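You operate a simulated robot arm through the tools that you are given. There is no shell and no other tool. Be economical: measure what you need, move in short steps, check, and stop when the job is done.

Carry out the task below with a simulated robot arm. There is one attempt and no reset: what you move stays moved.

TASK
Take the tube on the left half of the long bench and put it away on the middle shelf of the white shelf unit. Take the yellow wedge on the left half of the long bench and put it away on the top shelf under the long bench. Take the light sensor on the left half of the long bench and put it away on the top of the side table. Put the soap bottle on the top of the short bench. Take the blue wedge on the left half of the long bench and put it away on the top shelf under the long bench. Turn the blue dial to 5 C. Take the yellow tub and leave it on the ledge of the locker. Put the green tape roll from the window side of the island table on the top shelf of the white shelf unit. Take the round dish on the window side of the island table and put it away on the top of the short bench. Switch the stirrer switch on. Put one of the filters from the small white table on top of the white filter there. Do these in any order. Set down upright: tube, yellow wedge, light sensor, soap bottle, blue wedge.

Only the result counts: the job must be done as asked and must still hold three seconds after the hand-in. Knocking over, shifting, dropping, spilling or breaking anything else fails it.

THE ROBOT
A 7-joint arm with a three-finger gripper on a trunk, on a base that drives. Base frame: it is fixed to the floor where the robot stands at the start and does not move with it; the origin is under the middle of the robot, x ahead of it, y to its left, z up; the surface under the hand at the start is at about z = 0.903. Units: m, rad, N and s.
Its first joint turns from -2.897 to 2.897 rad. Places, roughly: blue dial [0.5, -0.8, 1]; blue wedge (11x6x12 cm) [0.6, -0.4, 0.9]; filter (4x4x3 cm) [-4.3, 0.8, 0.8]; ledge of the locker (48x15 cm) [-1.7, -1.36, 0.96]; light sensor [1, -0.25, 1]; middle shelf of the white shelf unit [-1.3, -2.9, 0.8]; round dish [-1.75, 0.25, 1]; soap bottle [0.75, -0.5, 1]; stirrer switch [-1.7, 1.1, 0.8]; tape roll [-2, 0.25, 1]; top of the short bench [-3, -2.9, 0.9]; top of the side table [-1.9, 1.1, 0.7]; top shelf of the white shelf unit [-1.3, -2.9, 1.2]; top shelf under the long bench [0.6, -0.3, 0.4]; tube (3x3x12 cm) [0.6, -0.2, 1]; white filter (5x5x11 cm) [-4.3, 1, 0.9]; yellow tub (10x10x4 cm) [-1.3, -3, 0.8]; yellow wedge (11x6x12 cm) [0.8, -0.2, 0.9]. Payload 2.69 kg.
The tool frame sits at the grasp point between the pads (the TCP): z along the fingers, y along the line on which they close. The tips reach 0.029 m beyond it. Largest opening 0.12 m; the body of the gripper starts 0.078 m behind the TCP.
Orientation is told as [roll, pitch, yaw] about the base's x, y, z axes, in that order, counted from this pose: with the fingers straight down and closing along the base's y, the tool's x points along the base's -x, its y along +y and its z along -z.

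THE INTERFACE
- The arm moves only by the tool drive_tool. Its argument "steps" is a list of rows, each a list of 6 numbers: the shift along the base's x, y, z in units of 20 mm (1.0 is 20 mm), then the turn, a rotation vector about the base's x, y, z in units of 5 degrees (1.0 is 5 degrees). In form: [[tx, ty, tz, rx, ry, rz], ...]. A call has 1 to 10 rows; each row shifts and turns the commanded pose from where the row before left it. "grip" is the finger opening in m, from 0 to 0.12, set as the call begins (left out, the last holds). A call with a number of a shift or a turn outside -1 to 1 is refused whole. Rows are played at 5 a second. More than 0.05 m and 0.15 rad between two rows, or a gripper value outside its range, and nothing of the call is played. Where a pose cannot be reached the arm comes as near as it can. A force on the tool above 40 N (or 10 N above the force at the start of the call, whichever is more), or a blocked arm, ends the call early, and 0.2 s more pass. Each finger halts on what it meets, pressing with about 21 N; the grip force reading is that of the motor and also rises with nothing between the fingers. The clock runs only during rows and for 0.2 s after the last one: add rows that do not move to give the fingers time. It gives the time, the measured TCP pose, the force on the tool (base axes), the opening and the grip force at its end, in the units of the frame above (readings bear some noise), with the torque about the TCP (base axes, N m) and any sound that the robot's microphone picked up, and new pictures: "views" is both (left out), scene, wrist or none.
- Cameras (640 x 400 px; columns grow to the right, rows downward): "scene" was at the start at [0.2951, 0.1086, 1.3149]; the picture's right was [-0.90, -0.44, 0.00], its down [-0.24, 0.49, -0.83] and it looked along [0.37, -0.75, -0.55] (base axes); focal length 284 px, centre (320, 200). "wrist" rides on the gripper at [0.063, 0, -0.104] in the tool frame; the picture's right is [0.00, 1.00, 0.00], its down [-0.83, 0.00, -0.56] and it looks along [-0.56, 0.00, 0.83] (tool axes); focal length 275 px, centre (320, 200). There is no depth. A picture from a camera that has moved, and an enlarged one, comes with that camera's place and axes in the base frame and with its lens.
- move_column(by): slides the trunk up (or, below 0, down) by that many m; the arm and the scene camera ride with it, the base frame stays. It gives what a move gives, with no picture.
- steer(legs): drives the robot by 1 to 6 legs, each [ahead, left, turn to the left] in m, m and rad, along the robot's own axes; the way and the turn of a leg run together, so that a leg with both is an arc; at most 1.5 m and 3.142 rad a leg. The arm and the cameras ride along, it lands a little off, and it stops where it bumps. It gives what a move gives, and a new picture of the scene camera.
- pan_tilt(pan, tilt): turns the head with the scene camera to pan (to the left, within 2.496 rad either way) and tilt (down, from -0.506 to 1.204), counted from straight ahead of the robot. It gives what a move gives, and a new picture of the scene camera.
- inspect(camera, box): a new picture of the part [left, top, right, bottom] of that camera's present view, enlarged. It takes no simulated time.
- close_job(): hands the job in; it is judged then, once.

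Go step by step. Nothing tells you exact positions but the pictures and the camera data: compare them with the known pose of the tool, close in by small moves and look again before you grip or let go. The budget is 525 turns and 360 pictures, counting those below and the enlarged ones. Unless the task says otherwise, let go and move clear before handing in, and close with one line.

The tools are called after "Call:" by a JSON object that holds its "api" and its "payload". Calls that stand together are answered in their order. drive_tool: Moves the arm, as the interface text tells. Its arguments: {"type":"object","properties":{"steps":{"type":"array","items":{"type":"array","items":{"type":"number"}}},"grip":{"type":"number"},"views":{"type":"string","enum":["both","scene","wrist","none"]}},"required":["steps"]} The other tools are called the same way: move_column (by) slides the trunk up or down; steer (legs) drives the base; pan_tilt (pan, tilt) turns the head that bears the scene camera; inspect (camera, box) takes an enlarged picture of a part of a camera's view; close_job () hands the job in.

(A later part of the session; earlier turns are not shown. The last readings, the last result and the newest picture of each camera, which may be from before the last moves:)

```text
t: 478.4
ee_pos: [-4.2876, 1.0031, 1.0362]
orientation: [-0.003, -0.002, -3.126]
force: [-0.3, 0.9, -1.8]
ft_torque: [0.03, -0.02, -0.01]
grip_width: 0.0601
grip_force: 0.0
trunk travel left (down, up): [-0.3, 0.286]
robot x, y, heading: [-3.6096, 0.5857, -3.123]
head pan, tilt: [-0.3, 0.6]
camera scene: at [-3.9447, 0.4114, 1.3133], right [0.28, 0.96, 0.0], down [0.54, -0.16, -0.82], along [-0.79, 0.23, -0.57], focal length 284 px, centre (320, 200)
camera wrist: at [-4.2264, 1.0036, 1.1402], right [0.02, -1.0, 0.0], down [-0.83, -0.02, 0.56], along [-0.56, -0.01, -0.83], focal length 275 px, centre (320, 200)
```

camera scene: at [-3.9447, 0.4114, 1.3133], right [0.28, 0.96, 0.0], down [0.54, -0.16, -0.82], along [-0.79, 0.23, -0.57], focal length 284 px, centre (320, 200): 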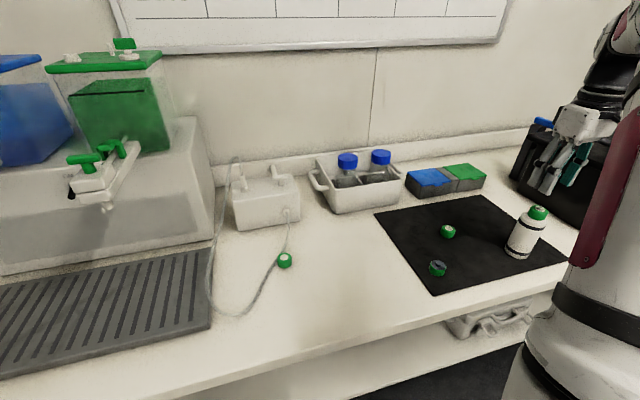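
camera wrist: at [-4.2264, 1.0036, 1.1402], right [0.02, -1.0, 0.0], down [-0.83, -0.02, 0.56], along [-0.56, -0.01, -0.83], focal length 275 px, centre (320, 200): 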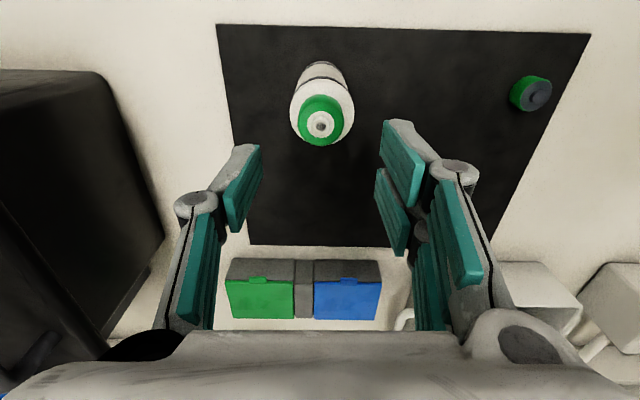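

Filter stacked. Next: the side table. Raise, retract, back off and look east.

Call:
{"api": "drive_tool", "payload": {"steps": [[0, 0, 1, 0, 0, 0], [0, 0, 1, 0, 0, 0], [0, 0, 1, 0, 0, 0], [0, 0, 1, 0, 0, 0], [0, 0, 1, 0, 0, 0], [0, 0, 1, 0, 0, 0], [1, 0, 0, 0, 0, 0], [1, 0, 0, 0, 0, 0], [1, 0, 0, 0, 0, 0], [1, 0, 0, 0, 0, 0]], "views": "none"}}

Call:
{"api": "drive_tool", "payload": {"steps": [[1, -1, 0, 0, 0, 0], [1, -1, 0, 0, 0, 0], [1, -1, 0, 0, 0, 0], [1, -1, 0, 0, 0, 0], [1, -1, 0, 0, 0, 0], [0, -1, 0, 0, 0, 0], [0, -1, 0, 0, 0, 0], [0, -1, 0, 0, 0, 0]], "views": "none"}}

Call:
{"api": "steer", "payload": {"legs": [[-0.35, 0, 0]]}}

Call:
{"api": "pan_tilt", "payload": {"pan": -2.4, "tilt": 0.4}}

```text
t: 480.6
ee_pos: [-4.2081, 1.0025, 1.1555]
orientation: [-0.002, -0.002, -3.126]
force: [0.8, 0.9, 0.4]
ft_torque: [0.02, -0.01, -0.01]
grip_width: 0.0599
grip_force: 0.1
trunk travel left (down, up): [-0.3, 0.286]
robot x, y, heading: [-3.6098, 0.5831, -3.119]
head pan, tilt: [-0.3, 0.6]
```

```text
t: 482.4
ee_pos: [-4.1069, 0.8427, 1.1545]
orientation: [-0.001, -0.001, -3.127]
force: [-0.2, 0.4, -1.0]
ft_torque: [0.01, 0.02, -0.02]
grip_width: 0.0601
grip_force: 0.1
trunk travel left (down, up): [-0.3, 0.286]
robot x, y, heading: [-3.6114, 0.5792, -3.125]
head pan, tilt: [-0.3, 0.6]
```

```text
t: 484.6
ee_pos: [-3.7535, 0.85, 1.1557]
orientation: [0.0, -0.002, -3.125]
force: [0.6, -0.8, -0.5]
ft_torque: [0.01, 0.01, 0.0]
grip_width: 0.06
grip_force: 0.0
trunk travel left (down, up): [-0.3, 0.286]
robot x, y, heading: [-3.2581, 0.5893, -3.122]
head pan, tilt: [-0.3, 0.6]
camera scene: at [-3.5921, 0.4188, 1.3133], right [0.28, 0.96, 0.0], down [0.54, -0.16, -0.83], along [-0.79, 0.23, -0.56], focal length 284 px, centre (320, 200)
```

scene: 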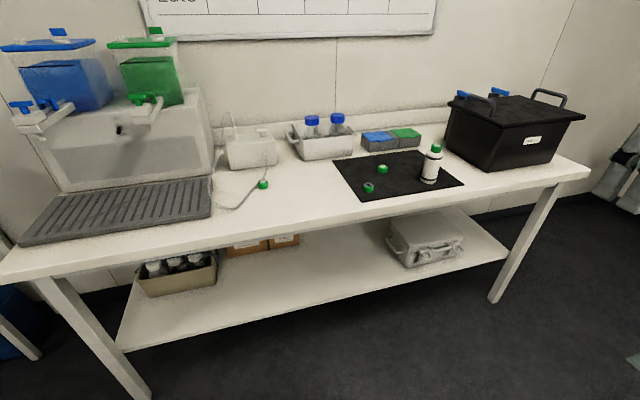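

```text
t: 486.6
ee_pos: [-3.7538, 0.8499, 1.1553]
orientation: [-0.003, -0.001, -3.126]
force: [0.3, 0.5, 0.0]
ft_torque: [-0.01, 0.0, 0.04]
grip_width: 0.0601
grip_force: 0.0
trunk travel left (down, up): [-0.3, 0.286]
robot x, y, heading: [-3.2527, 0.5903, -3.124]
head pan, tilt: [-2.4, 0.4]
camera scene: at [-3.4402, 0.4583, 1.3316], right [0.69, -0.72, 0.0], down [-0.28, -0.27, -0.92], along [0.67, 0.64, -0.39], focal length 284 px, centre (320, 200)
```

scene: 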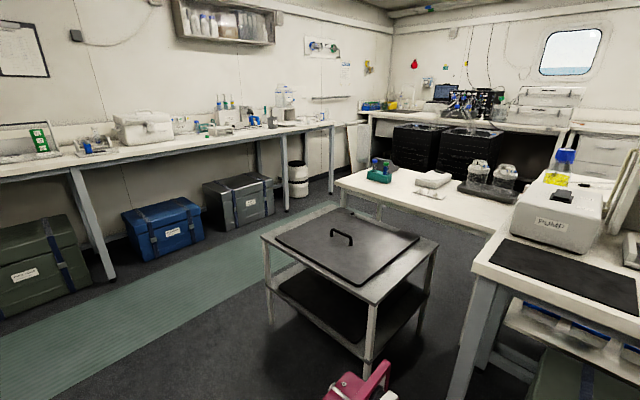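

The stirrer's front faces east, so I'll return via the south corridor to the long bench, fetch the light sensor, and do both at the side table from the east.

Call:
{"api": "steer", "payload": {"legs": [[0, 1.3, 0], [0, 1.33, -0.015], [-1.5, 0, 0], [-1.5, 0, 0]]}}

Call:
{"api": "steer", "payload": {"legs": [[0, -1.4, 0], [0, 0, 3.12]]}}

Call:
{"api": "pan_tilt", "payload": {"pan": -0.3, "tilt": 0.5}}

```text
t: 513.5
ee_pos: [-0.7188, -1.7896, 1.1556]
orientation: [-0.002, -0.003, 3.14]
force: [-0.3, -0.4, -0.3]
ft_torque: [0.0, 0.06, -0.01]
grip_width: 0.0599
grip_force: 0.0
trunk travel left (down, up): [-0.3, 0.286]
robot x, y, heading: [-0.225, -2.0586, -3.14]
head pan, tilt: [-2.4, 0.4]
camera scene: at [-0.4102, -2.1875, 1.3316], right [0.68, -0.74, 0.0], down [-0.29, -0.26, -0.92], along [0.68, 0.62, -0.39], focal length 284 px, centre (320, 200)
```

scene: 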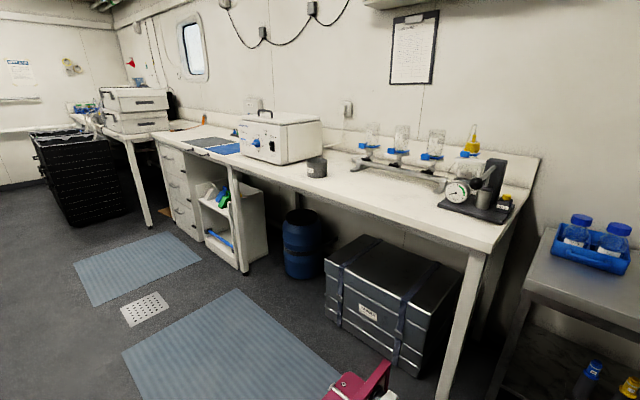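

```text
t: 527.8
ee_pos: [0.2624, -0.9444, 1.1552]
orientation: [-0.003, 0.0, -0.009]
force: [0.5, 0.4, 0.0]
ft_torque: [0.01, 0.01, -0.01]
grip_width: 0.0602
grip_force: 0.1
trunk travel left (down, up): [-0.3, 0.286]
robot x, y, heading: [-0.2286, -0.674, -0.001]
head pan, tilt: [-2.4, 0.4]
camera scene: at [-0.0399, -0.5463, 1.3316], right [-0.67, 0.74, 0.0], down [0.29, 0.26, -0.92], along [-0.68, -0.62, -0.39], focal length 284 px, centre (320, 200)
```

scene: 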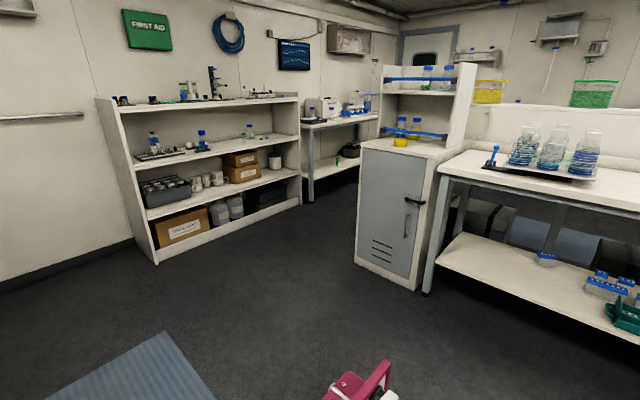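

```text
t: 529.8
ee_pos: [0.263, -0.9441, 1.1558]
orientation: [-0.003, -0.004, -0.01]
force: [0.0, -1.1, -0.1]
ft_torque: [-0.01, 0.02, -0.02]
grip_width: 0.06
grip_force: 0.0
trunk travel left (down, up): [-0.3, 0.286]
robot x, y, heading: [-0.23, -0.6696, -0.007]
head pan, tilt: [-0.3, 0.499]
camera scene: at [0.1156, -0.5117, 1.3224], right [-0.3, -0.95, 0.0], down [-0.46, 0.14, -0.88], along [0.84, -0.27, -0.48], focal length 284 px, centre (320, 200)
```

scene: 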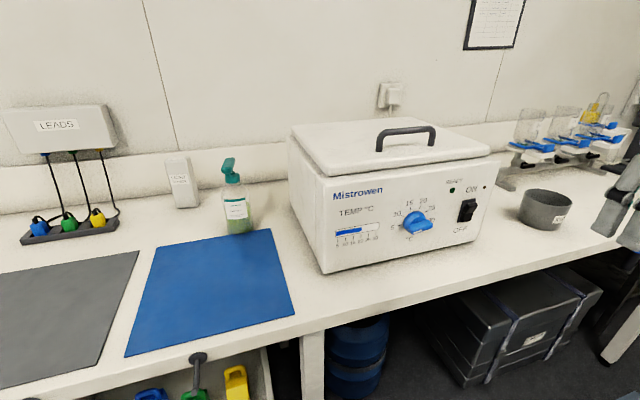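

Call:
{"api": "inspect", "payload": {"camera": "scene", "box": [140, 130, 300, 250]}}

```text
3.33 times, centred on (220, 190) of scene
camera zoom: at [0.1156, -0.5117, 1.3224], right [-0.3, -0.95, 0.0], down [-0.46, 0.14, -0.88], along [0.84, -0.27, -0.48], focal length 946 px, centre (653, 233)
```

zoom: 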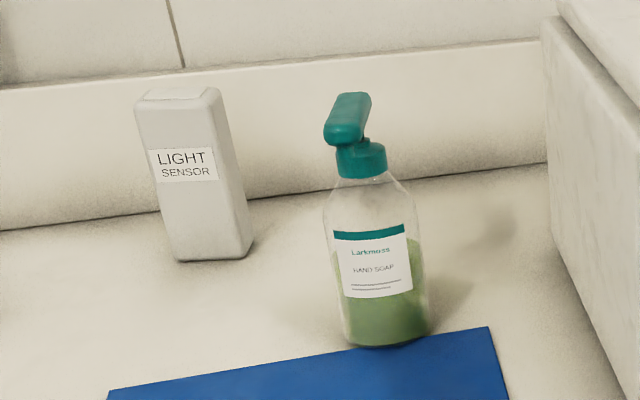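

Sensor is ≈7 cm wide, top z≈1.05 at (0.937,-0.365). Position the base and bring the tool over it.

Call:
{"api": "steer", "payload": {"legs": [[0, 0.42, 0], [0.26, 0, 0]]}}

Call:
{"api": "drive_tool", "payload": {"steps": [[1, 0.7, 0.5, 0, 0, 0], [1, 0.7, 0.5, 0, 0, 0], [1, 0.7, 0, 0, 0, 0], [1, 0.7, 0, 0, 0, 0], [1, 0.7, 0, 0, 0, 0], [1, 0.7, 0, 0, 0, 0], [1, 0.7, 0, 0, 0, 0], [1, 0.7, 0, 0, 0, 0], [1, 0.7, 0, 0, 0, 0], [1, 0.7, 0, 0, 0, 0]], "grip": 0.11, "views": "none"}}

Call:
{"api": "drive_tool", "payload": {"steps": [[1, 0, 0, 0, 0, 0], [1, 0, 0, 0, 0, 0], [1, 0, 0, 0, 0, 0], [1, 0, 0, 0, 0, 0], [1, 0, 0, 0, 0, 0]], "views": "wrist"}}

```text
t: 533.8
ee_pos: [0.524, -0.5341, 1.1539]
orientation: [-0.002, -0.001, -0.016]
force: [0.1, 0.3, -0.2]
ft_torque: [-0.01, 0.0, -0.02]
grip_width: 0.0599
grip_force: 0.0
trunk travel left (down, up): [-0.3, 0.286]
robot x, y, heading: [0.0328, -0.2609, -0.012]
head pan, tilt: [-0.3, 0.499]
camera scene: at [0.3784, -0.1013, 1.3226], right [-0.31, -0.95, 0.0], down [-0.46, 0.15, -0.88], along [0.84, -0.27, -0.48], focal length 284 px, centre (320, 200)
```

scene: 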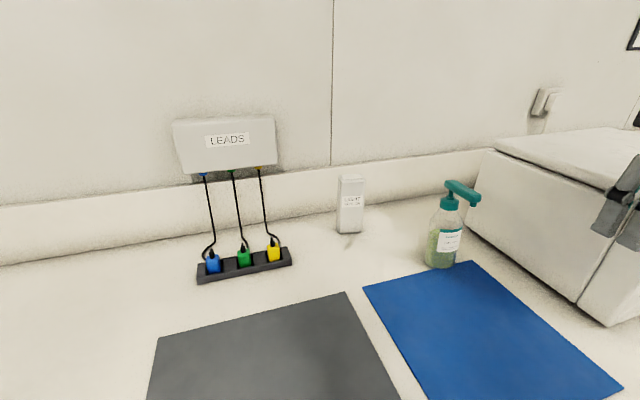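

```text
t: 536.0
ee_pos: [0.7244, -0.3939, 1.1742]
orientation: [-0.003, -0.003, -0.015]
force: [-0.2, -0.2, -0.3]
ft_torque: [-0.02, 0.01, 0.0]
grip_width: 0.1101
grip_force: 0.1
trunk travel left (down, up): [-0.3, 0.286]
robot x, y, heading: [0.0322, -0.2582, -0.011]
head pan, tilt: [-0.3, 0.499]
```

```text
t: 537.2
ee_pos: [0.8254, -0.3931, 1.1751]
orientation: [-0.002, -0.002, -0.015]
force: [-0.8, -0.4, 0.2]
ft_torque: [0.02, 0.01, 0.0]
grip_width: 0.1101
grip_force: 0.0
trunk travel left (down, up): [-0.3, 0.286]
robot x, y, heading: [0.0357, -0.2599, -0.014]
head pan, tilt: [-0.3, 0.499]
camera wrist: at [0.7601, -0.3928, 1.2795], right [0.01, 1.0, 0.0], down [0.83, -0.01, 0.56], along [0.56, -0.01, -0.83], focal length 275 px, centre (320, 200)
```

wrist: 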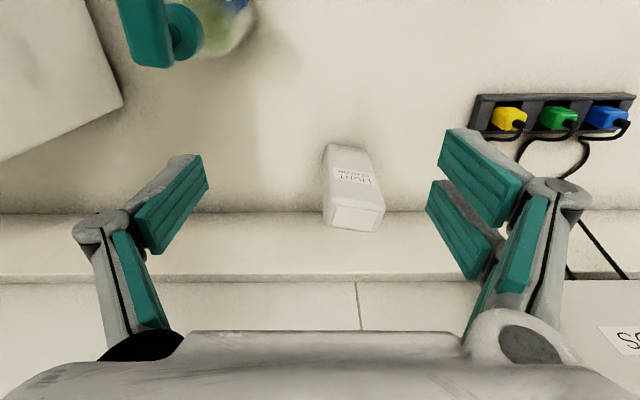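

Call:
{"api": "drive_tool", "payload": {"steps": [[1, 0.5, 0, 0, 0, -0.5], [1, 0.5, 0, 0, 0, -0.5], [1, 0.4, 0, 0, 0, 0], [1, 0.3, 0, 0, 0, 0], [1, 0, -0.5, 0, 0, 0], [0.8, 0, -1, 0, 0, 0], [0, 0, -1, 0, 0, 0]], "views": "wrist"}}

```text
t: 538.8
ee_pos: [0.9399, -0.3596, 1.1224]
orientation: [-0.002, -0.002, -0.102]
force: [-0.1, 0.1, -0.2]
ft_torque: [0.01, 0.0, 0.05]
grip_width: 0.1099
grip_force: 0.1
trunk travel left (down, up): [-0.3, 0.286]
robot x, y, heading: [0.0291, -0.2575, -0.011]
head pan, tilt: [-0.3, 0.499]
camera wrist: at [0.8755, -0.3533, 1.2284], right [0.1, 1.0, 0.0], down [0.83, -0.08, 0.56], along [0.55, -0.06, -0.83], focal length 275 px, centre (320, 200)
```

wrist: 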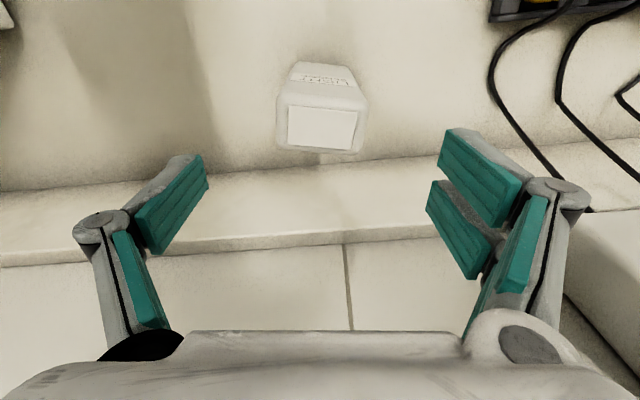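

Sensor is turned about -13°; align another -7° and descend.

Call:
{"api": "drive_tool", "payload": {"steps": [[-0.1, 0, -1, 0, 0, -0.7], [0, 0, -1, 0, 0, -0.7], [0, 0, -1, 0, 0, 0], [0, 0, -1, 0, 0, 0], [0, 0, -0.8, 0, 0, 0]], "grip": 0.1, "views": "wrist"}}

```text
t: 540.0
ee_pos: [0.9384, -0.3586, 1.0278]
orientation: [-0.002, -0.001, -0.224]
force: [0.1, 0.9, -0.2]
ft_torque: [-0.01, 0.0, -0.02]
grip_width: 0.0998
grip_force: 0.1
trunk travel left (down, up): [-0.3, 0.286]
robot x, y, heading: [0.0318, -0.2559, -0.013]
head pan, tilt: [-0.3, 0.499]
camera wrist: at [0.8752, -0.3461, 1.1324], right [0.22, 0.98, 0.0], down [0.81, -0.18, 0.56], along [0.54, -0.12, -0.83], focal length 275 px, centre (320, 200)
```

wrist: 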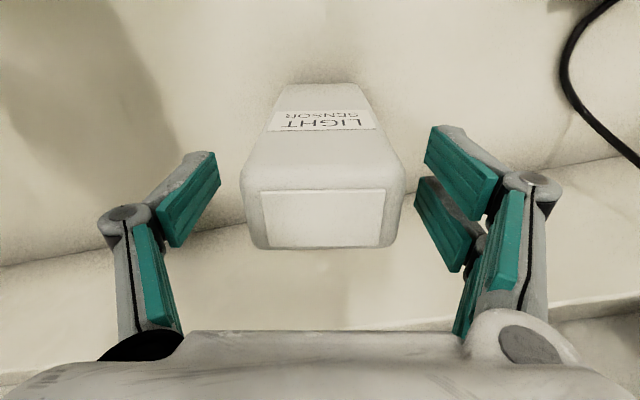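

Call:
{"api": "drive_tool", "payload": {"steps": [[0, 0, -0.7, 0, 0, 0], [0, 0, 0, 0, 0, 0]], "views": "none"}}

Call:
{"api": "drive_tool", "payload": {"steps": [[0, 0, 0, 0, 0, 0], [0, 0, 0, 0, 0, 0], [0, 0, 0, 0, 0, 0]], "grip": 0.02, "views": "none"}}

Call:
{"api": "drive_tool", "payload": {"steps": [[0, 0, 0.5, 0, 0, 0], [0, 0, 1, 0, 0, 0], [0, 0, 1, 0, 0, 0], [-0.5, 0, 1, 0, 0, 0], [-1, 0, 1, 0, 0, 0], [-1, 0, 1, 0, 0, 0], [-1, 0, 1, 0, 0, 0], [-1, 0, 1, 0, 0, 0], [-1, 0, 1, 0, 0, 0], [-1, 0, 0.5, 0, 0, 0]], "views": "wrist"}}

```text
t: 540.6
ee_pos: [0.9382, -0.3595, 1.0136]
orientation: [-0.002, 0.0, -0.225]
force: [-0.1, 0.5, -0.5]
ft_torque: [-0.03, -0.03, 0.01]
grip_width: 0.0999
grip_force: 0.0
trunk travel left (down, up): [-0.3, 0.286]
robot x, y, heading: [0.0362, -0.2602, -0.012]
head pan, tilt: [-0.3, 0.499]
```

```text
t: 541.4
ee_pos: [0.9379, -0.36, 1.0147]
orientation: [-0.004, -0.003, -0.226]
force: [0.3, 1.4, 3.8]
ft_torque: [0.14, 0.02, 0.05]
grip_width: 0.0616
grip_force: 20.7
trunk travel left (down, up): [-0.3, 0.286]
robot x, y, heading: [0.0375, -0.258, -0.013]
head pan, tilt: [-0.3, 0.499]
```

```text
t: 543.6
ee_pos: [0.8085, -0.3598, 1.1948]
orientation: [-0.002, -0.002, -0.225]
force: [0.4, 0.3, -2.2]
ft_torque: [0.03, 0.0, 0.01]
grip_width: 0.0619
grip_force: 20.8
trunk travel left (down, up): [-0.3, 0.286]
robot x, y, heading: [0.033, -0.2561, -0.012]
head pan, tilt: [-0.3, 0.499]
camera wrist: at [0.7453, -0.3462, 1.2997], right [0.22, 0.98, 0.0], down [0.81, -0.18, 0.56], along [0.54, -0.12, -0.83], focal length 275 px, centre (320, 200)
```

wrist: 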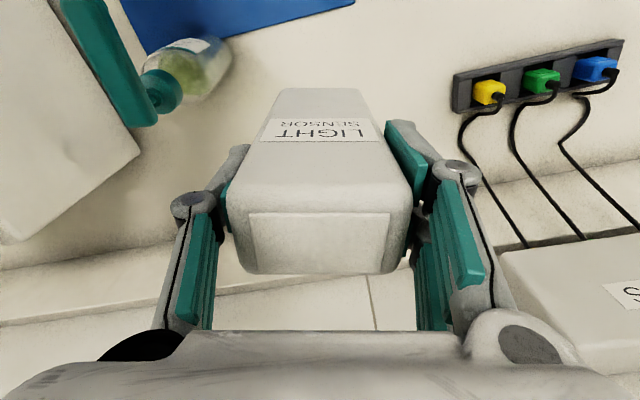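

Sensor in hand. Back off, turn to face west (via south), and go up to the side table.

Call:
{"api": "steer", "payload": {"legs": [[-0.55, 0, 0], [0, 0, -1.57], [0, 0, -1.57], [0, -1.15, 0]]}}

Call:
{"api": "pan_tilt", "payload": {"pan": -0.15, "tilt": 0.6}}

Call:
{"api": "inspect", "payload": {"camera": "scene", "box": [150, 60, 470, 260]}}

```text
t: 559.9
ee_pos: [-1.2895, 0.9957, 1.1947]
orientation: [-0.001, -0.001, 2.916]
force: [0.7, -1.6, -1.7]
ft_torque: [0.08, 0.02, 0.0]
grip_width: 0.0616
grip_force: 20.5
trunk travel left (down, up): [-0.3, 0.286]
robot x, y, heading: [-0.5139, 0.8907, 3.132]
head pan, tilt: [-0.3, 0.499]
camera scene: at [-0.8583, 0.7338, 1.3224], right [0.31, 0.95, 0.0], down [0.46, -0.15, -0.88], along [-0.84, 0.27, -0.48], focal length 284 px, centre (320, 200)
```

scene: 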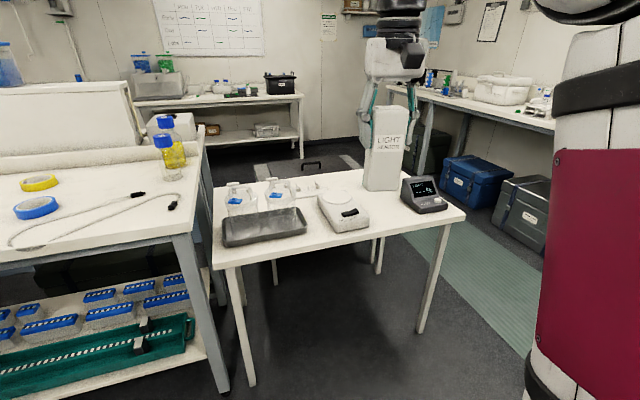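

```text
t: 560.6
ee_pos: [-1.2895, 0.9953, 1.1944]
orientation: [-0.002, -0.002, 2.915]
force: [0.9, -0.2, -2.3]
ft_torque: [0.0, -0.01, -0.04]
grip_width: 0.0618
grip_force: 21.2
trunk travel left (down, up): [-0.3, 0.286]
robot x, y, heading: [-0.5171, 0.8956, 3.131]
head pan, tilt: [-0.15, 0.6]
camera scene: at [-0.8587, 0.7202, 1.3133], right [0.16, 0.99, 0.0], down [0.56, -0.09, -0.83], along [-0.81, 0.13, -0.56], focal length 284 px, centre (320, 200)
```

scene: 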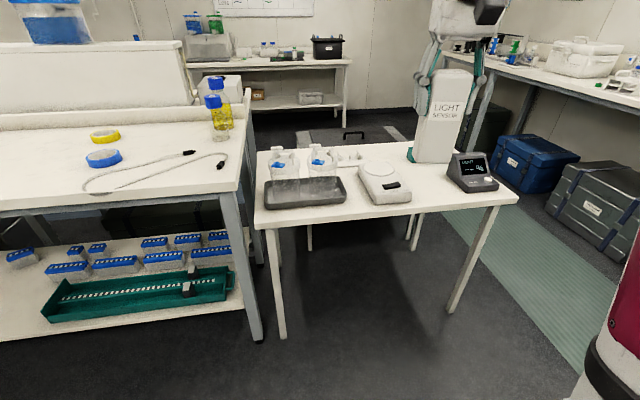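

```text
2.00 times, centred on (310, 160) of scene
camera zoom: at [-0.8587, 0.7202, 1.3133], right [0.16, 0.99, 0.0], down [0.56, -0.09, -0.83], along [-0.81, 0.13, -0.56], focal length 567 px, centre (340, 280)
```

zoom: 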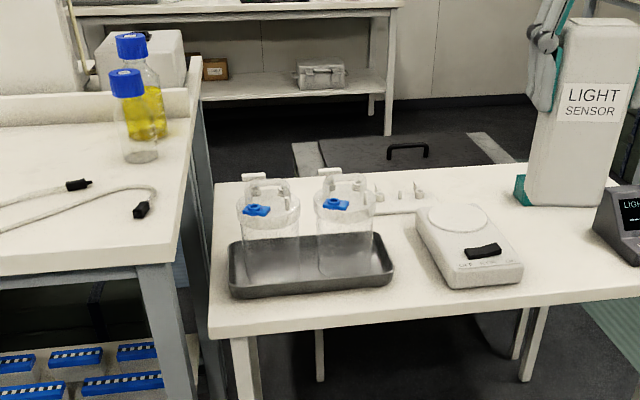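

The stirrer (with a black rocker switch) is at y≈1.06–1.23, the light meter at y≈1.42–1.64; the space between (y≈1.325) is free for the sensor. Approach it.

Call:
{"api": "steer", "payload": {"legs": [[0.35, 0, 0], [0, -0.33, 0], [0.12, 0, 0]]}}

Call:
{"api": "drive_tool", "payload": {"steps": [[0, 0, -1, 0, 0, 0], [0, 0, -1, 0, 0, 0], [0, 0, -1, 0, 0, 0], [0, 0, -1, 0, 0, 0], [0, 0, -1, 0, 0, 0]], "views": "both"}}

```text
t: 565.5
ee_pos: [-1.7569, 1.3296, 1.1952]
orientation: [-0.001, -0.002, 2.916]
force: [1.3, 0.7, -2.9]
ft_torque: [0.01, -0.02, -0.01]
grip_width: 0.0617
grip_force: 21.1
trunk travel left (down, up): [-0.3, 0.286]
robot x, y, heading: [-0.9825, 1.2309, 3.13]
head pan, tilt: [-0.15, 0.6]
camera scene: at [-1.3257, 1.0544, 1.3133], right [0.16, 0.99, 0.0], down [0.56, -0.09, -0.82], along [-0.81, 0.13, -0.57], focal length 284 px, centre (320, 200)
```

scene: 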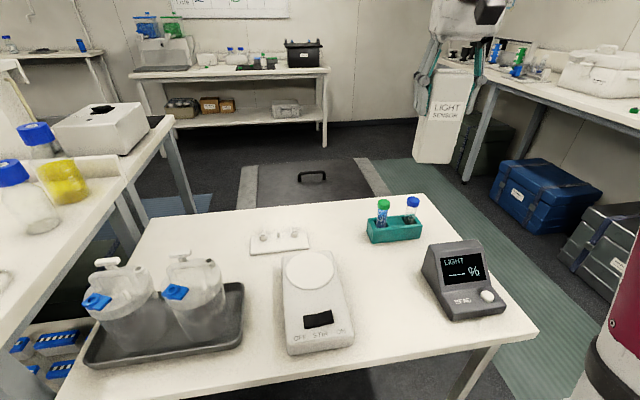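

```text
t: 566.7
ee_pos: [-1.7563, 1.3291, 1.094]
orientation: [-0.002, -0.001, 2.919]
force: [-0.2, -0.2, -2.4]
ft_torque: [0.01, -0.03, 0.02]
grip_width: 0.0618
grip_force: 20.8
trunk travel left (down, up): [-0.3, 0.286]
robot x, y, heading: [-0.9813, 1.229, 3.129]
head pan, tilt: [-0.15, 0.6]
camera scene: at [-1.3256, 1.0544, 1.3133], right [0.16, 0.99, 0.0], down [0.56, -0.09, -0.83], along [-0.81, 0.13, -0.56], focal length 284 px, centre (320, 200)
camera wrist: at [-1.6959, 1.3157, 1.1998], right [-0.22, -0.98, 0.0], down [-0.81, 0.18, 0.56], along [-0.54, 0.12, -0.83], focal length 275 px, centre (320, 200)
```

scene: 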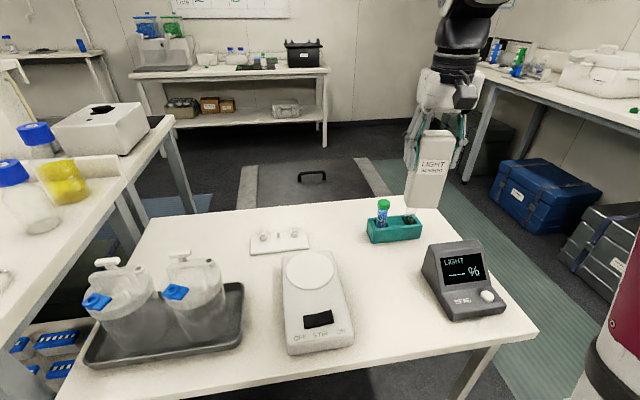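
wrist: 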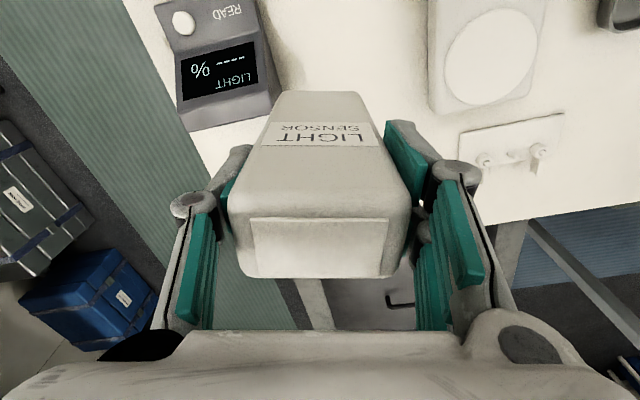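

Lower the sensor at (-1.757,1.32).

Call:
{"api": "drive_tool", "payload": {"steps": [[0, -0.3, -1, 0, 0, 0], [0, 0, -1, 0, 0, 0], [0, 0, -1, 0, 0, 0], [0, 0, -1, 0, 0, 0], [0, 0, -1, 0, 0, 0], [0, 0, -1, 0, 0, 0], [0, 0, -1, 0, 0, 0], [0, 0, -1, 0, 0, 0], [0, 0, -1, 0, 0, 0], [0, 0, -1, 0, 0, 0]], "views": "both"}}

```text
t: 568.9
ee_pos: [-1.7572, 1.3253, 0.8936]
orientation: [-0.003, -0.002, 2.919]
force: [0.2, -0.1, -2.4]
ft_torque: [0.02, 0.02, 0.0]
grip_width: 0.0617
grip_force: 20.6
trunk travel left (down, up): [-0.3, 0.286]
robot x, y, heading: [-0.9785, 1.2286, 3.13]
head pan, tilt: [-0.15, 0.6]
camera scene: at [-1.3255, 1.0544, 1.3134], right [0.16, 0.99, 0.0], down [0.56, -0.09, -0.83], along [-0.81, 0.13, -0.56], focal length 284 px, centre (320, 200)
camera wrist: at [-1.6965, 1.3099, 0.9985], right [-0.22, -0.98, 0.0], down [-0.81, 0.18, 0.56], along [-0.54, 0.12, -0.83], focal length 275 px, centre (320, 200)
```

scene: 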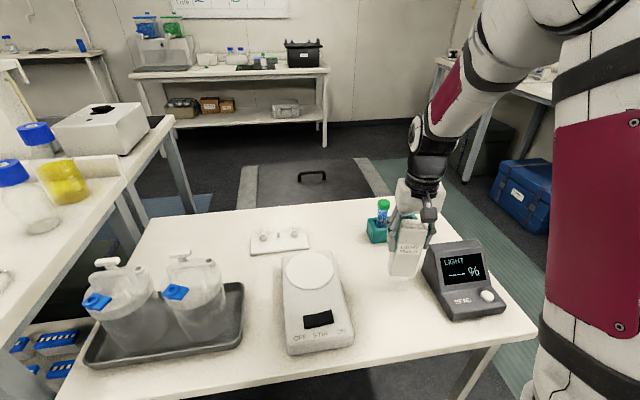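
wrist: 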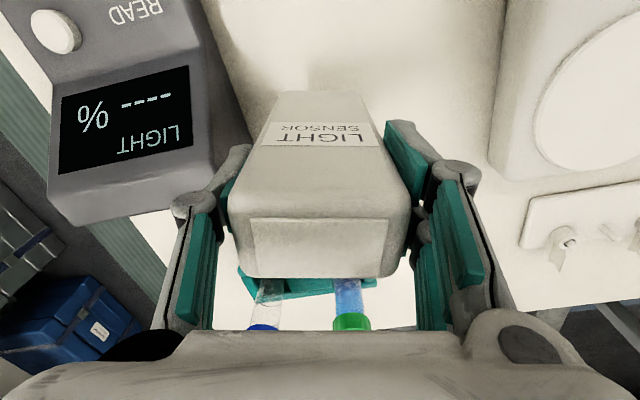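

Call:
{"api": "drive_tool", "payload": {"steps": [[0, -0.7, -0.5, 0, 0, 0], [0, 0, -1, 0, 0, 0], [0, 0, -1, 0, 0, 0], [0, 0, -0.7, 0, 0, 0], [0, 0, -0.3, 0, 0, 0], [0, 0, -0.2, 0, 0, 0], [0, 0, -0.2, 0, 0, 0], [0, 0, -0.2, 0, 0, 0], [0, 0, 0, 0, 0, 0]], "views": "none"}}

Call:
{"api": "drive_tool", "payload": {"steps": [[0, 0, -0.15, 0, 0, 0], [0, 0, -0.15, 0, 0, 0], [0, 0, -0.15, 0, 0, 0], [0, 0, -0.15, 0, 0, 0], [0, 0, -0.15, 0, 0, 0], [0, 0, 0, 0, 0, 0]], "views": "scene"}}

```text
t: 569.9
ee_pos: [-1.7606, 1.3097, 0.8339]
orientation: [-0.002, -0.012, 2.917]
force: [3.9, 0.0, 21.1]
ft_torque: [-0.21, -0.73, 0.03]
grip_width: 0.0617
grip_force: 20.6
trunk travel left (down, up): [-0.3, 0.286]
robot x, y, heading: [-0.9878, 1.2274, 3.133]
head pan, tilt: [-0.15, 0.6]
stopped in row 5: the force on the tool passed its limit at 54 N (the readings are from after the stop); the commanded pose is now the measured one
```

```text
t: 570.3
ee_pos: [-1.7608, 1.3109, 0.8349]
orientation: [-0.004, -0.016, 2.917]
force: [2.8, -0.2, 19.2]
ft_torque: [-0.01, -0.73, -0.05]
grip_width: 0.0619
grip_force: 20.8
trunk travel left (down, up): [-0.3, 0.286]
robot x, y, heading: [-0.981, 1.2306, 3.133]
head pan, tilt: [-0.15, 0.6]
stopped in row 1: the force on the tool passed its limit at 45 N (the readings are from after the stop); the commanded pose is now the measured one
camera scene: at [-1.3248, 1.0543, 1.3134], right [0.16, 0.99, 0.0], down [0.56, -0.09, -0.83], along [-0.81, 0.13, -0.56], focal length 284 px, centre (320, 200)
```

scene: 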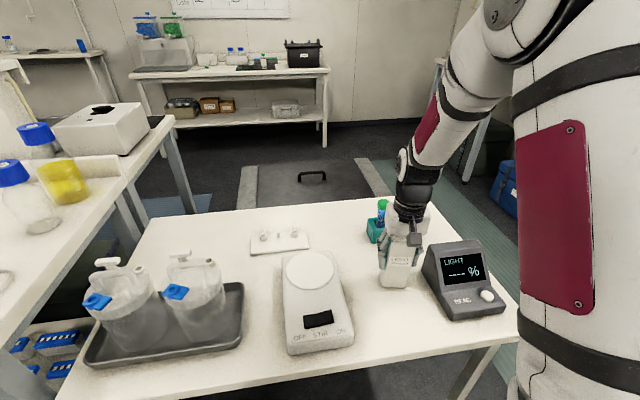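

Sensor has landed (table z≈0.72). Ease up and release.

Call:
{"api": "drive_tool", "payload": {"steps": [[0, 0, 0.1, 0, 0, 0], [0, 0, 0, 0, 0, 0]], "views": "none"}}

Call:
{"api": "drive_tool", "payload": {"steps": [[0, 0, 0, 0, 0, 0], [0, 0, 0, 0, 0, 0], [0, 0, 0, 0, 0, 0]], "grip": 0.085, "views": "both"}}

```text
t: 570.9
ee_pos: [-1.7614, 1.3104, 0.8356]
orientation: [-0.002, -0.013, 2.918]
force: [-0.7, 0.2, -2.2]
ft_torque: [0.01, 0.06, -0.01]
grip_width: 0.0621
grip_force: 21.0
trunk travel left (down, up): [-0.3, 0.286]
robot x, y, heading: [-0.982, 1.2308, 3.128]
head pan, tilt: [-0.15, 0.6]
```

```text
t: 571.7
ee_pos: [-1.7608, 1.3105, 0.8358]
orientation: [-0.002, -0.015, 2.916]
force: [0.0, 0.9, -0.2]
ft_torque: [0.05, 0.0, 0.01]
grip_width: 0.0852
grip_force: 0.0
trunk travel left (down, up): [-0.3, 0.286]
robot x, y, heading: [-0.9797, 1.2297, 3.139]
head pan, tilt: [-0.15, 0.6]
camera scene: at [-1.3255, 1.0543, 1.3133], right [0.16, 0.99, 0.0], down [0.56, -0.09, -0.83], along [-0.81, 0.13, -0.56], focal length 284 px, centre (320, 200)
camera wrist: at [-1.6999, 1.2964, 0.9398], right [-0.22, -0.98, 0.0], down [-0.8, 0.18, 0.57], along [-0.55, 0.12, -0.82], focal length 275 px, centre (320, 200)
```

scene: 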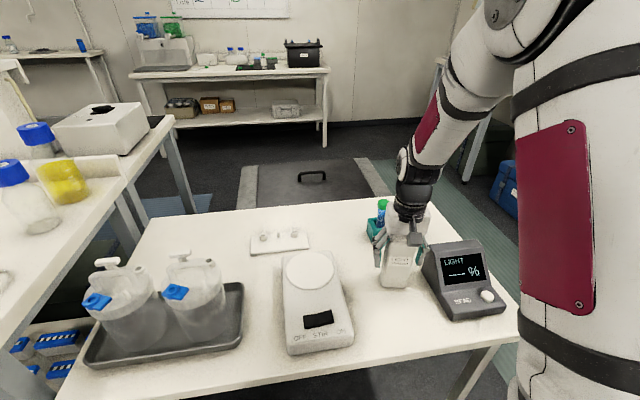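
wrist: 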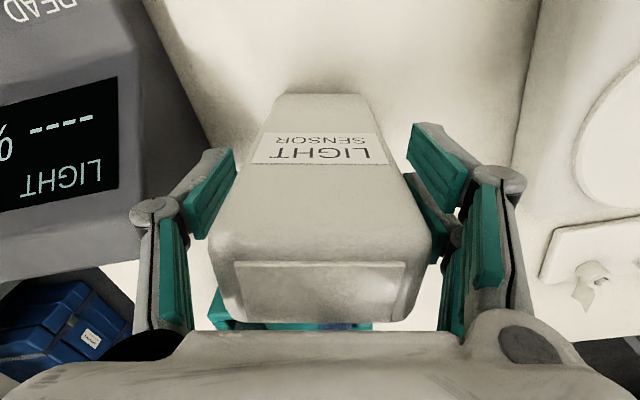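

Call:
{"api": "drive_tool", "payload": {"steps": [[0, 0, 1, 0, 0.2, 0], [0, 0, 1, 0, 0, 0], [0, 0, 1, 0, 0, 0], [0, 0, 1, 0, 0, 0], [0, 0, 1, 0, 0, 0], [0, 0, 1, 0, 0, 0], [0, 0, 1, 0, 0, 0], [0, 0, 1, 0, 0, 0], [0, 0, 1, 0, 0, 0], [0, 0, 1, 0, 0, 0]], "views": "none"}}

Call:
{"api": "drive_tool", "payload": {"steps": [[0.5, -1, 0, 0, 0, 1], [0.5, -1, 0, 0, 0, 1], [0.5, -1, 0, 0, 0, 0.5], [0.5, -1, 0, 0, 0, 0], [0.5, -1, 0, 0, 0, 0], [0, -1, 0, 0, 0, 0], [0, -1, 0, 0, 0, 0]], "grip": 0.0, "views": "both"}}

Call:
{"api": "inspect", "payload": {"camera": "scene", "box": [250, 220, 450, 360]}}

```text
t: 573.9
ee_pos: [-1.7619, 1.3111, 1.0353]
orientation: [0.001, -0.029, 2.917]
force: [-0.5, -0.2, -0.1]
ft_torque: [-0.01, -0.01, -0.03]
grip_width: 0.085
grip_force: 0.0
trunk travel left (down, up): [-0.3, 0.286]
robot x, y, heading: [-0.9829, 1.2283, 3.131]
head pan, tilt: [-0.15, 0.6]
```

```text
t: 575.5
ee_pos: [-1.7098, 1.1716, 1.0345]
orientation: [0.005, -0.03, 3.136]
force: [0.6, 0.3, 0.6]
ft_torque: [0.02, 0.0, -0.02]
grip_width: 0.0001
grip_force: 20.9
trunk travel left (down, up): [-0.3, 0.286]
robot x, y, heading: [-0.9791, 1.2288, 3.131]
head pan, tilt: [-0.15, 0.6]
camera scene: at [-1.3255, 1.0545, 1.3134], right [0.16, 0.99, 0.0], down [0.56, -0.09, -0.83], along [-0.81, 0.13, -0.56], focal length 284 px, centre (320, 200)
camera wrist: at [-1.6458, 1.1713, 1.1383], right [0.0, -1.0, 0.0], down [-0.81, 0.0, 0.58], along [-0.58, 0.0, -0.81], focal length 275 px, centre (320, 200)
```

scene: 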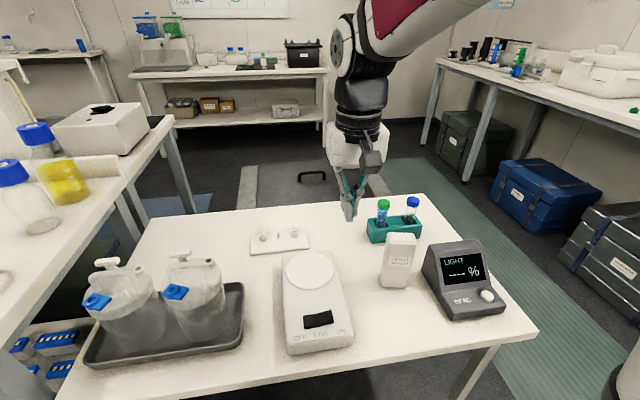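
wrist: 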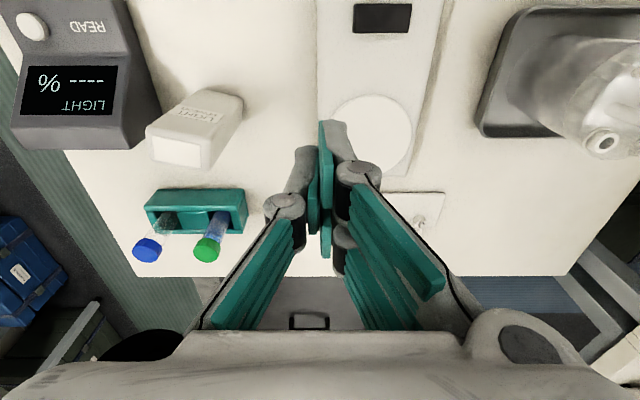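

```text
2.86 times, centred on (350, 290) of scene
camera zoom: at [-1.3255, 1.0545, 1.3134], right [0.16, 0.99, 0.0], down [0.56, -0.09, -0.83], along [-0.81, 0.13, -0.56], focal length 811 px, centre (234, -57)
```

zoom: 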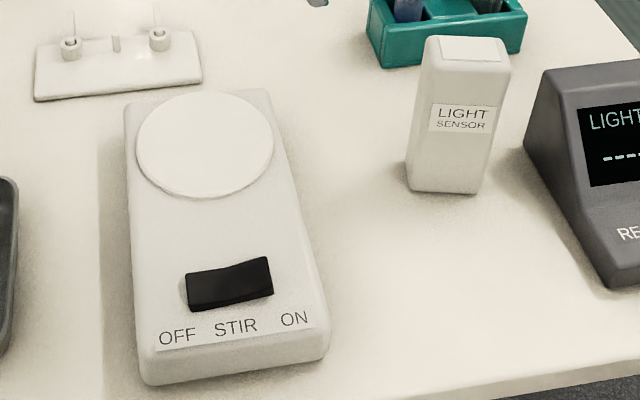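

Sensor stands upright. The rocker's OFF end is down; I'll press its ON end (≈(-1.661,1.127)) with closed fingers.

Call:
{"api": "drive_tool", "payload": {"steps": [[0.8, -0.75, 0, 0, -0.35, 0], [0.8, -0.75, 0, 0, 0, 0], [0.8, -0.75, -1, 0, 0, 0], [0, 0, -1, 0, 0, 0], [0, 0, -1, 0, 0, 0], [0, 0, -1, 0, 0, 0], [0, 0, -1, 0, 0, 0], [0, 0, -1, 0, 0, 0], [0, 0, -1, 0, 0, 0]], "views": "both"}}

```text
t: 577.5
ee_pos: [-1.6635, 1.1252, 0.8957]
orientation: [0.003, 0.0, 3.135]
force: [-0.3, -0.7, 0.5]
ft_torque: [0.0, 0.02, 0.02]
grip_width: 0.0
grip_force: 21.3
trunk travel left (down, up): [-0.3, 0.286]
robot x, y, heading: [-0.984, 1.2285, 3.136]
head pan, tilt: [-0.15, 0.6]
camera scene: at [-1.3253, 1.0543, 1.3134], right [0.16, 0.99, 0.0], down [0.56, -0.09, -0.83], along [-0.81, 0.13, -0.56], focal length 284 px, centre (320, 200)
camera wrist: at [-1.6016, 1.1256, 1.0007], right [0.0, -1.0, 0.0], down [-0.83, 0.0, 0.56], along [-0.56, 0.0, -0.83], focal length 275 px, centre (320, 200)
```

scene: 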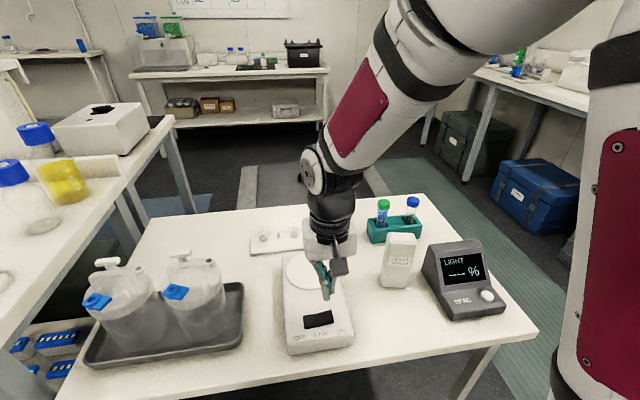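
wrist: 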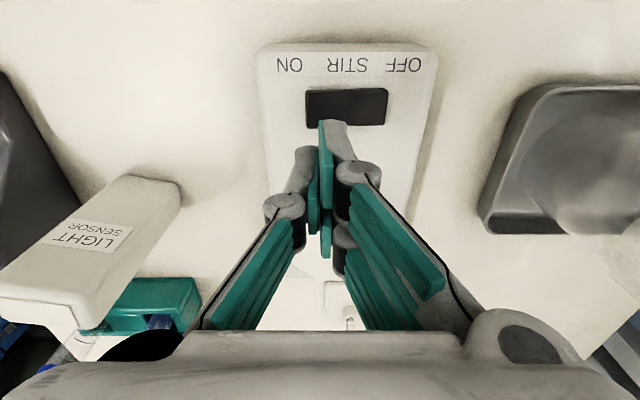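

Call:
{"api": "drive_tool", "payload": {"steps": [[0, 0.15, -1, 0, 0, 0], [0, 0, -1, 0, 0, 0], [0, 0, -1, 0, 0, 0], [0, 0, -0.2, 0, 0, 0], [0, 0, -0.2, 0, 0, 0]], "views": "none"}}

Call:
{"api": "drive_tool", "payload": {"steps": [[0, 0, -0.15, 0, 0, 0], [0, 0, -0.15, 0, 0, 0], [0, 0, -0.15, 0, 0, 0], [0, 0, -0.15, 0, 0, 0], [0, 0, -0.15, 0, 0, 0], [0, 0, -0.15, 0, 0, 0]], "views": "none"}}

```text
t: 578.7
ee_pos: [-1.663, 1.1283, 0.8277]
orientation: [0.002, -0.001, 3.135]
force: [0.3, 0.8, 0.5]
ft_torque: [-0.01, 0.0, 0.03]
grip_width: 0.0
grip_force: 21.1
trunk travel left (down, up): [-0.3, 0.286]
robot x, y, heading: [-0.9833, 1.2289, 3.132]
head pan, tilt: [-0.15, 0.6]
```

```text
t: 579.5
ee_pos: [-1.6629, 1.1279, 0.8227]
orientation: [0.004, -0.002, 3.135]
force: [10.3, 2.3, 27.2]
ft_torque: [-0.15, -0.38, 0.07]
grip_width: 0.0
grip_force: 21.1
trunk travel left (down, up): [-0.3, 0.286]
robot x, y, heading: [-0.9856, 1.2281, 3.131]
head pan, tilt: [-0.15, 0.6]
heard: click
stopped in row 4: the force on the tool passed its limit at 47 N (the readings are from after the stop); the commanded pose is now the measured one
```

Heard a click. Lift and verify the rocker.

Call:
{"api": "drive_tool", "payload": {"steps": [[0, 0, 1, 0, 0, 0], [0, 0, 1, 0, 0, 0], [0, 0, 1, 0, 0, 0], [0, 0, 1, 0, 0, 0], [0, 0, 1, 0, 0, 0], [0, 0, 1, 0, 0, 0], [0, 0, 1, 0, 0, 0], [0, 0, 1, 0, 0, 0], [0, 0, 1, 0, 0, 0], [0, 0, 1, 0, 0, 0]], "views": "wrist"}}

Call:
{"api": "inspect", "payload": {"camera": "scene", "box": [270, 270, 380, 360]}}

```text
t: 581.8
ee_pos: [-1.6637, 1.1268, 1.0216]
orientation: [0.003, -0.003, 3.134]
force: [0.7, 0.5, 0.3]
ft_torque: [-0.03, 0.0, 0.01]
grip_width: 0.0
grip_force: 21.1
trunk travel left (down, up): [-0.3, 0.286]
robot x, y, heading: [-0.9796, 1.229, 3.131]
head pan, tilt: [-0.15, 0.6]
camera wrist: at [-1.6016, 1.1273, 1.1262], right [0.0, -1.0, 0.0], down [-0.83, 0.0, 0.56], along [-0.56, 0.0, -0.83], focal length 275 px, centre (320, 200)
```

wrist: 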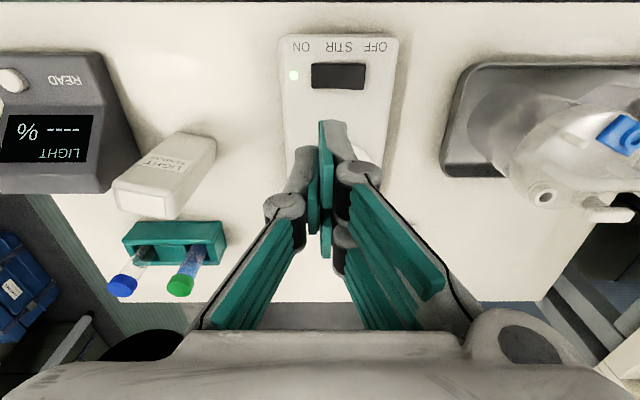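

```text
4.44 times, centred on (325, 315) of scene
camera zoom: at [-1.3256, 1.0543, 1.3133], right [0.16, 0.99, 0.0], down [0.56, -0.09, -0.82], along [-0.81, 0.13, -0.57], focal length 1261 px, centre (298, -311)
```

zoom: 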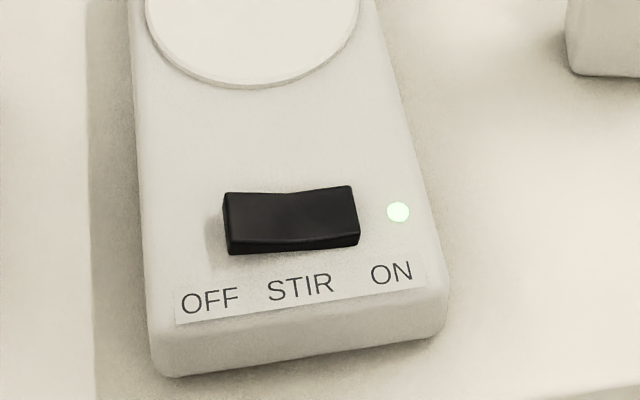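

Stirrer is on (light lit). Last item: the soap bottle. Drive back to the long bench.

Call:
{"api": "drive_tool", "payload": {"steps": [[0, 0, 1, 0, 0, 0], [0, 0, 1, 0, 0, 0], [0, 0, 1, 0, 0, 0], [0, 0, 1, 0, 0, 0], [0, 0, 1, 0, 0, 0]], "grip": 0.1, "views": "none"}}

Call:
{"api": "steer", "payload": {"legs": [[-0.28, 0, 0], [0, 1.45, 0], [0, 0, 1.57], [0, 0, 1.58]]}}

Call:
{"api": "pan_tilt", "payload": {"pan": -0.3, "tilt": 0.45}}

```text
t: 583.0
ee_pos: [-1.6636, 1.1266, 1.1223]
orientation: [0.002, -0.004, 3.136]
force: [0.9, 0.5, 0.3]
ft_torque: [0.02, 0.01, -0.02]
grip_width: 0.0998
grip_force: 0.1
trunk travel left (down, up): [-0.3, 0.286]
robot x, y, heading: [-0.9859, 1.2282, 3.127]
head pan, tilt: [-0.15, 0.6]
```

```text
t: 599.4
ee_pos: [-0.036, -0.1101, 1.1224]
orientation: [0.005, -0.003, 0.007]
force: [0.5, 0.7, 0.1]
ft_torque: [0.02, -0.01, 0.03]
grip_width: 0.1003
grip_force: 0.0
trunk travel left (down, up): [-0.3, 0.286]
robot x, y, heading: [-0.7181, -0.2208, 0.006]
head pan, tilt: [-0.15, 0.6]
camera scene: at [-0.3744, -0.0458, 1.3133], right [-0.15, -0.99, 0.0], down [-0.56, 0.08, -0.83], along [0.82, -0.12, -0.56], focal length 284 px, centre (320, 200)
```

scene: 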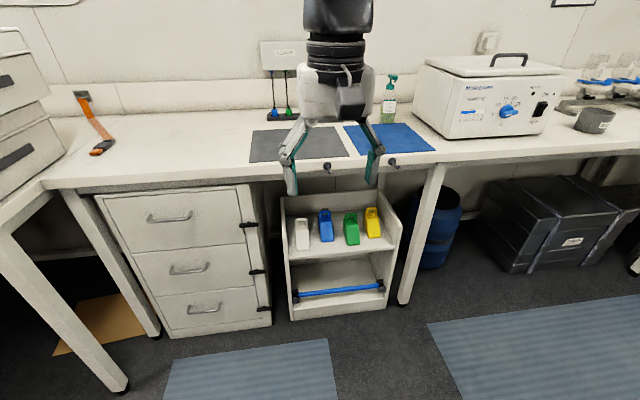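

```text
t: 600.1
ee_pos: [-0.0359, -0.1108, 1.122]
orientation: [0.006, -0.003, 0.008]
force: [-0.7, 0.4, 0.1]
ft_torque: [-0.02, 0.04, 0.01]
grip_width: 0.0998
grip_force: 0.0
trunk travel left (down, up): [-0.3, 0.286]
robot x, y, heading: [-0.7177, -0.2222, 0.005]
head pan, tilt: [-0.3, 0.45]
camera scene: at [-0.3739, -0.0597, 1.3268], right [-0.29, -0.96, 0.0], down [-0.42, 0.13, -0.9], along [0.86, -0.26, -0.44], focal length 284 px, centre (320, 200)
```

scene: 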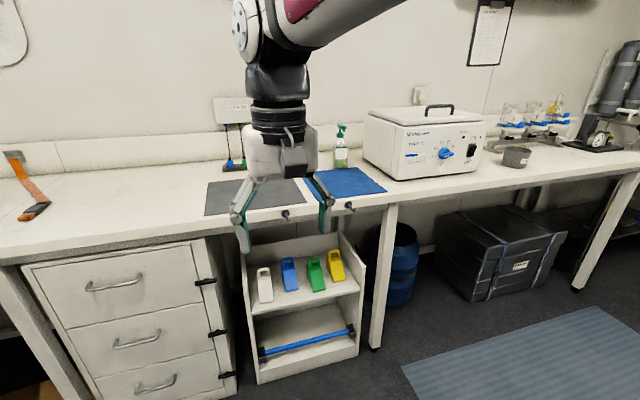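

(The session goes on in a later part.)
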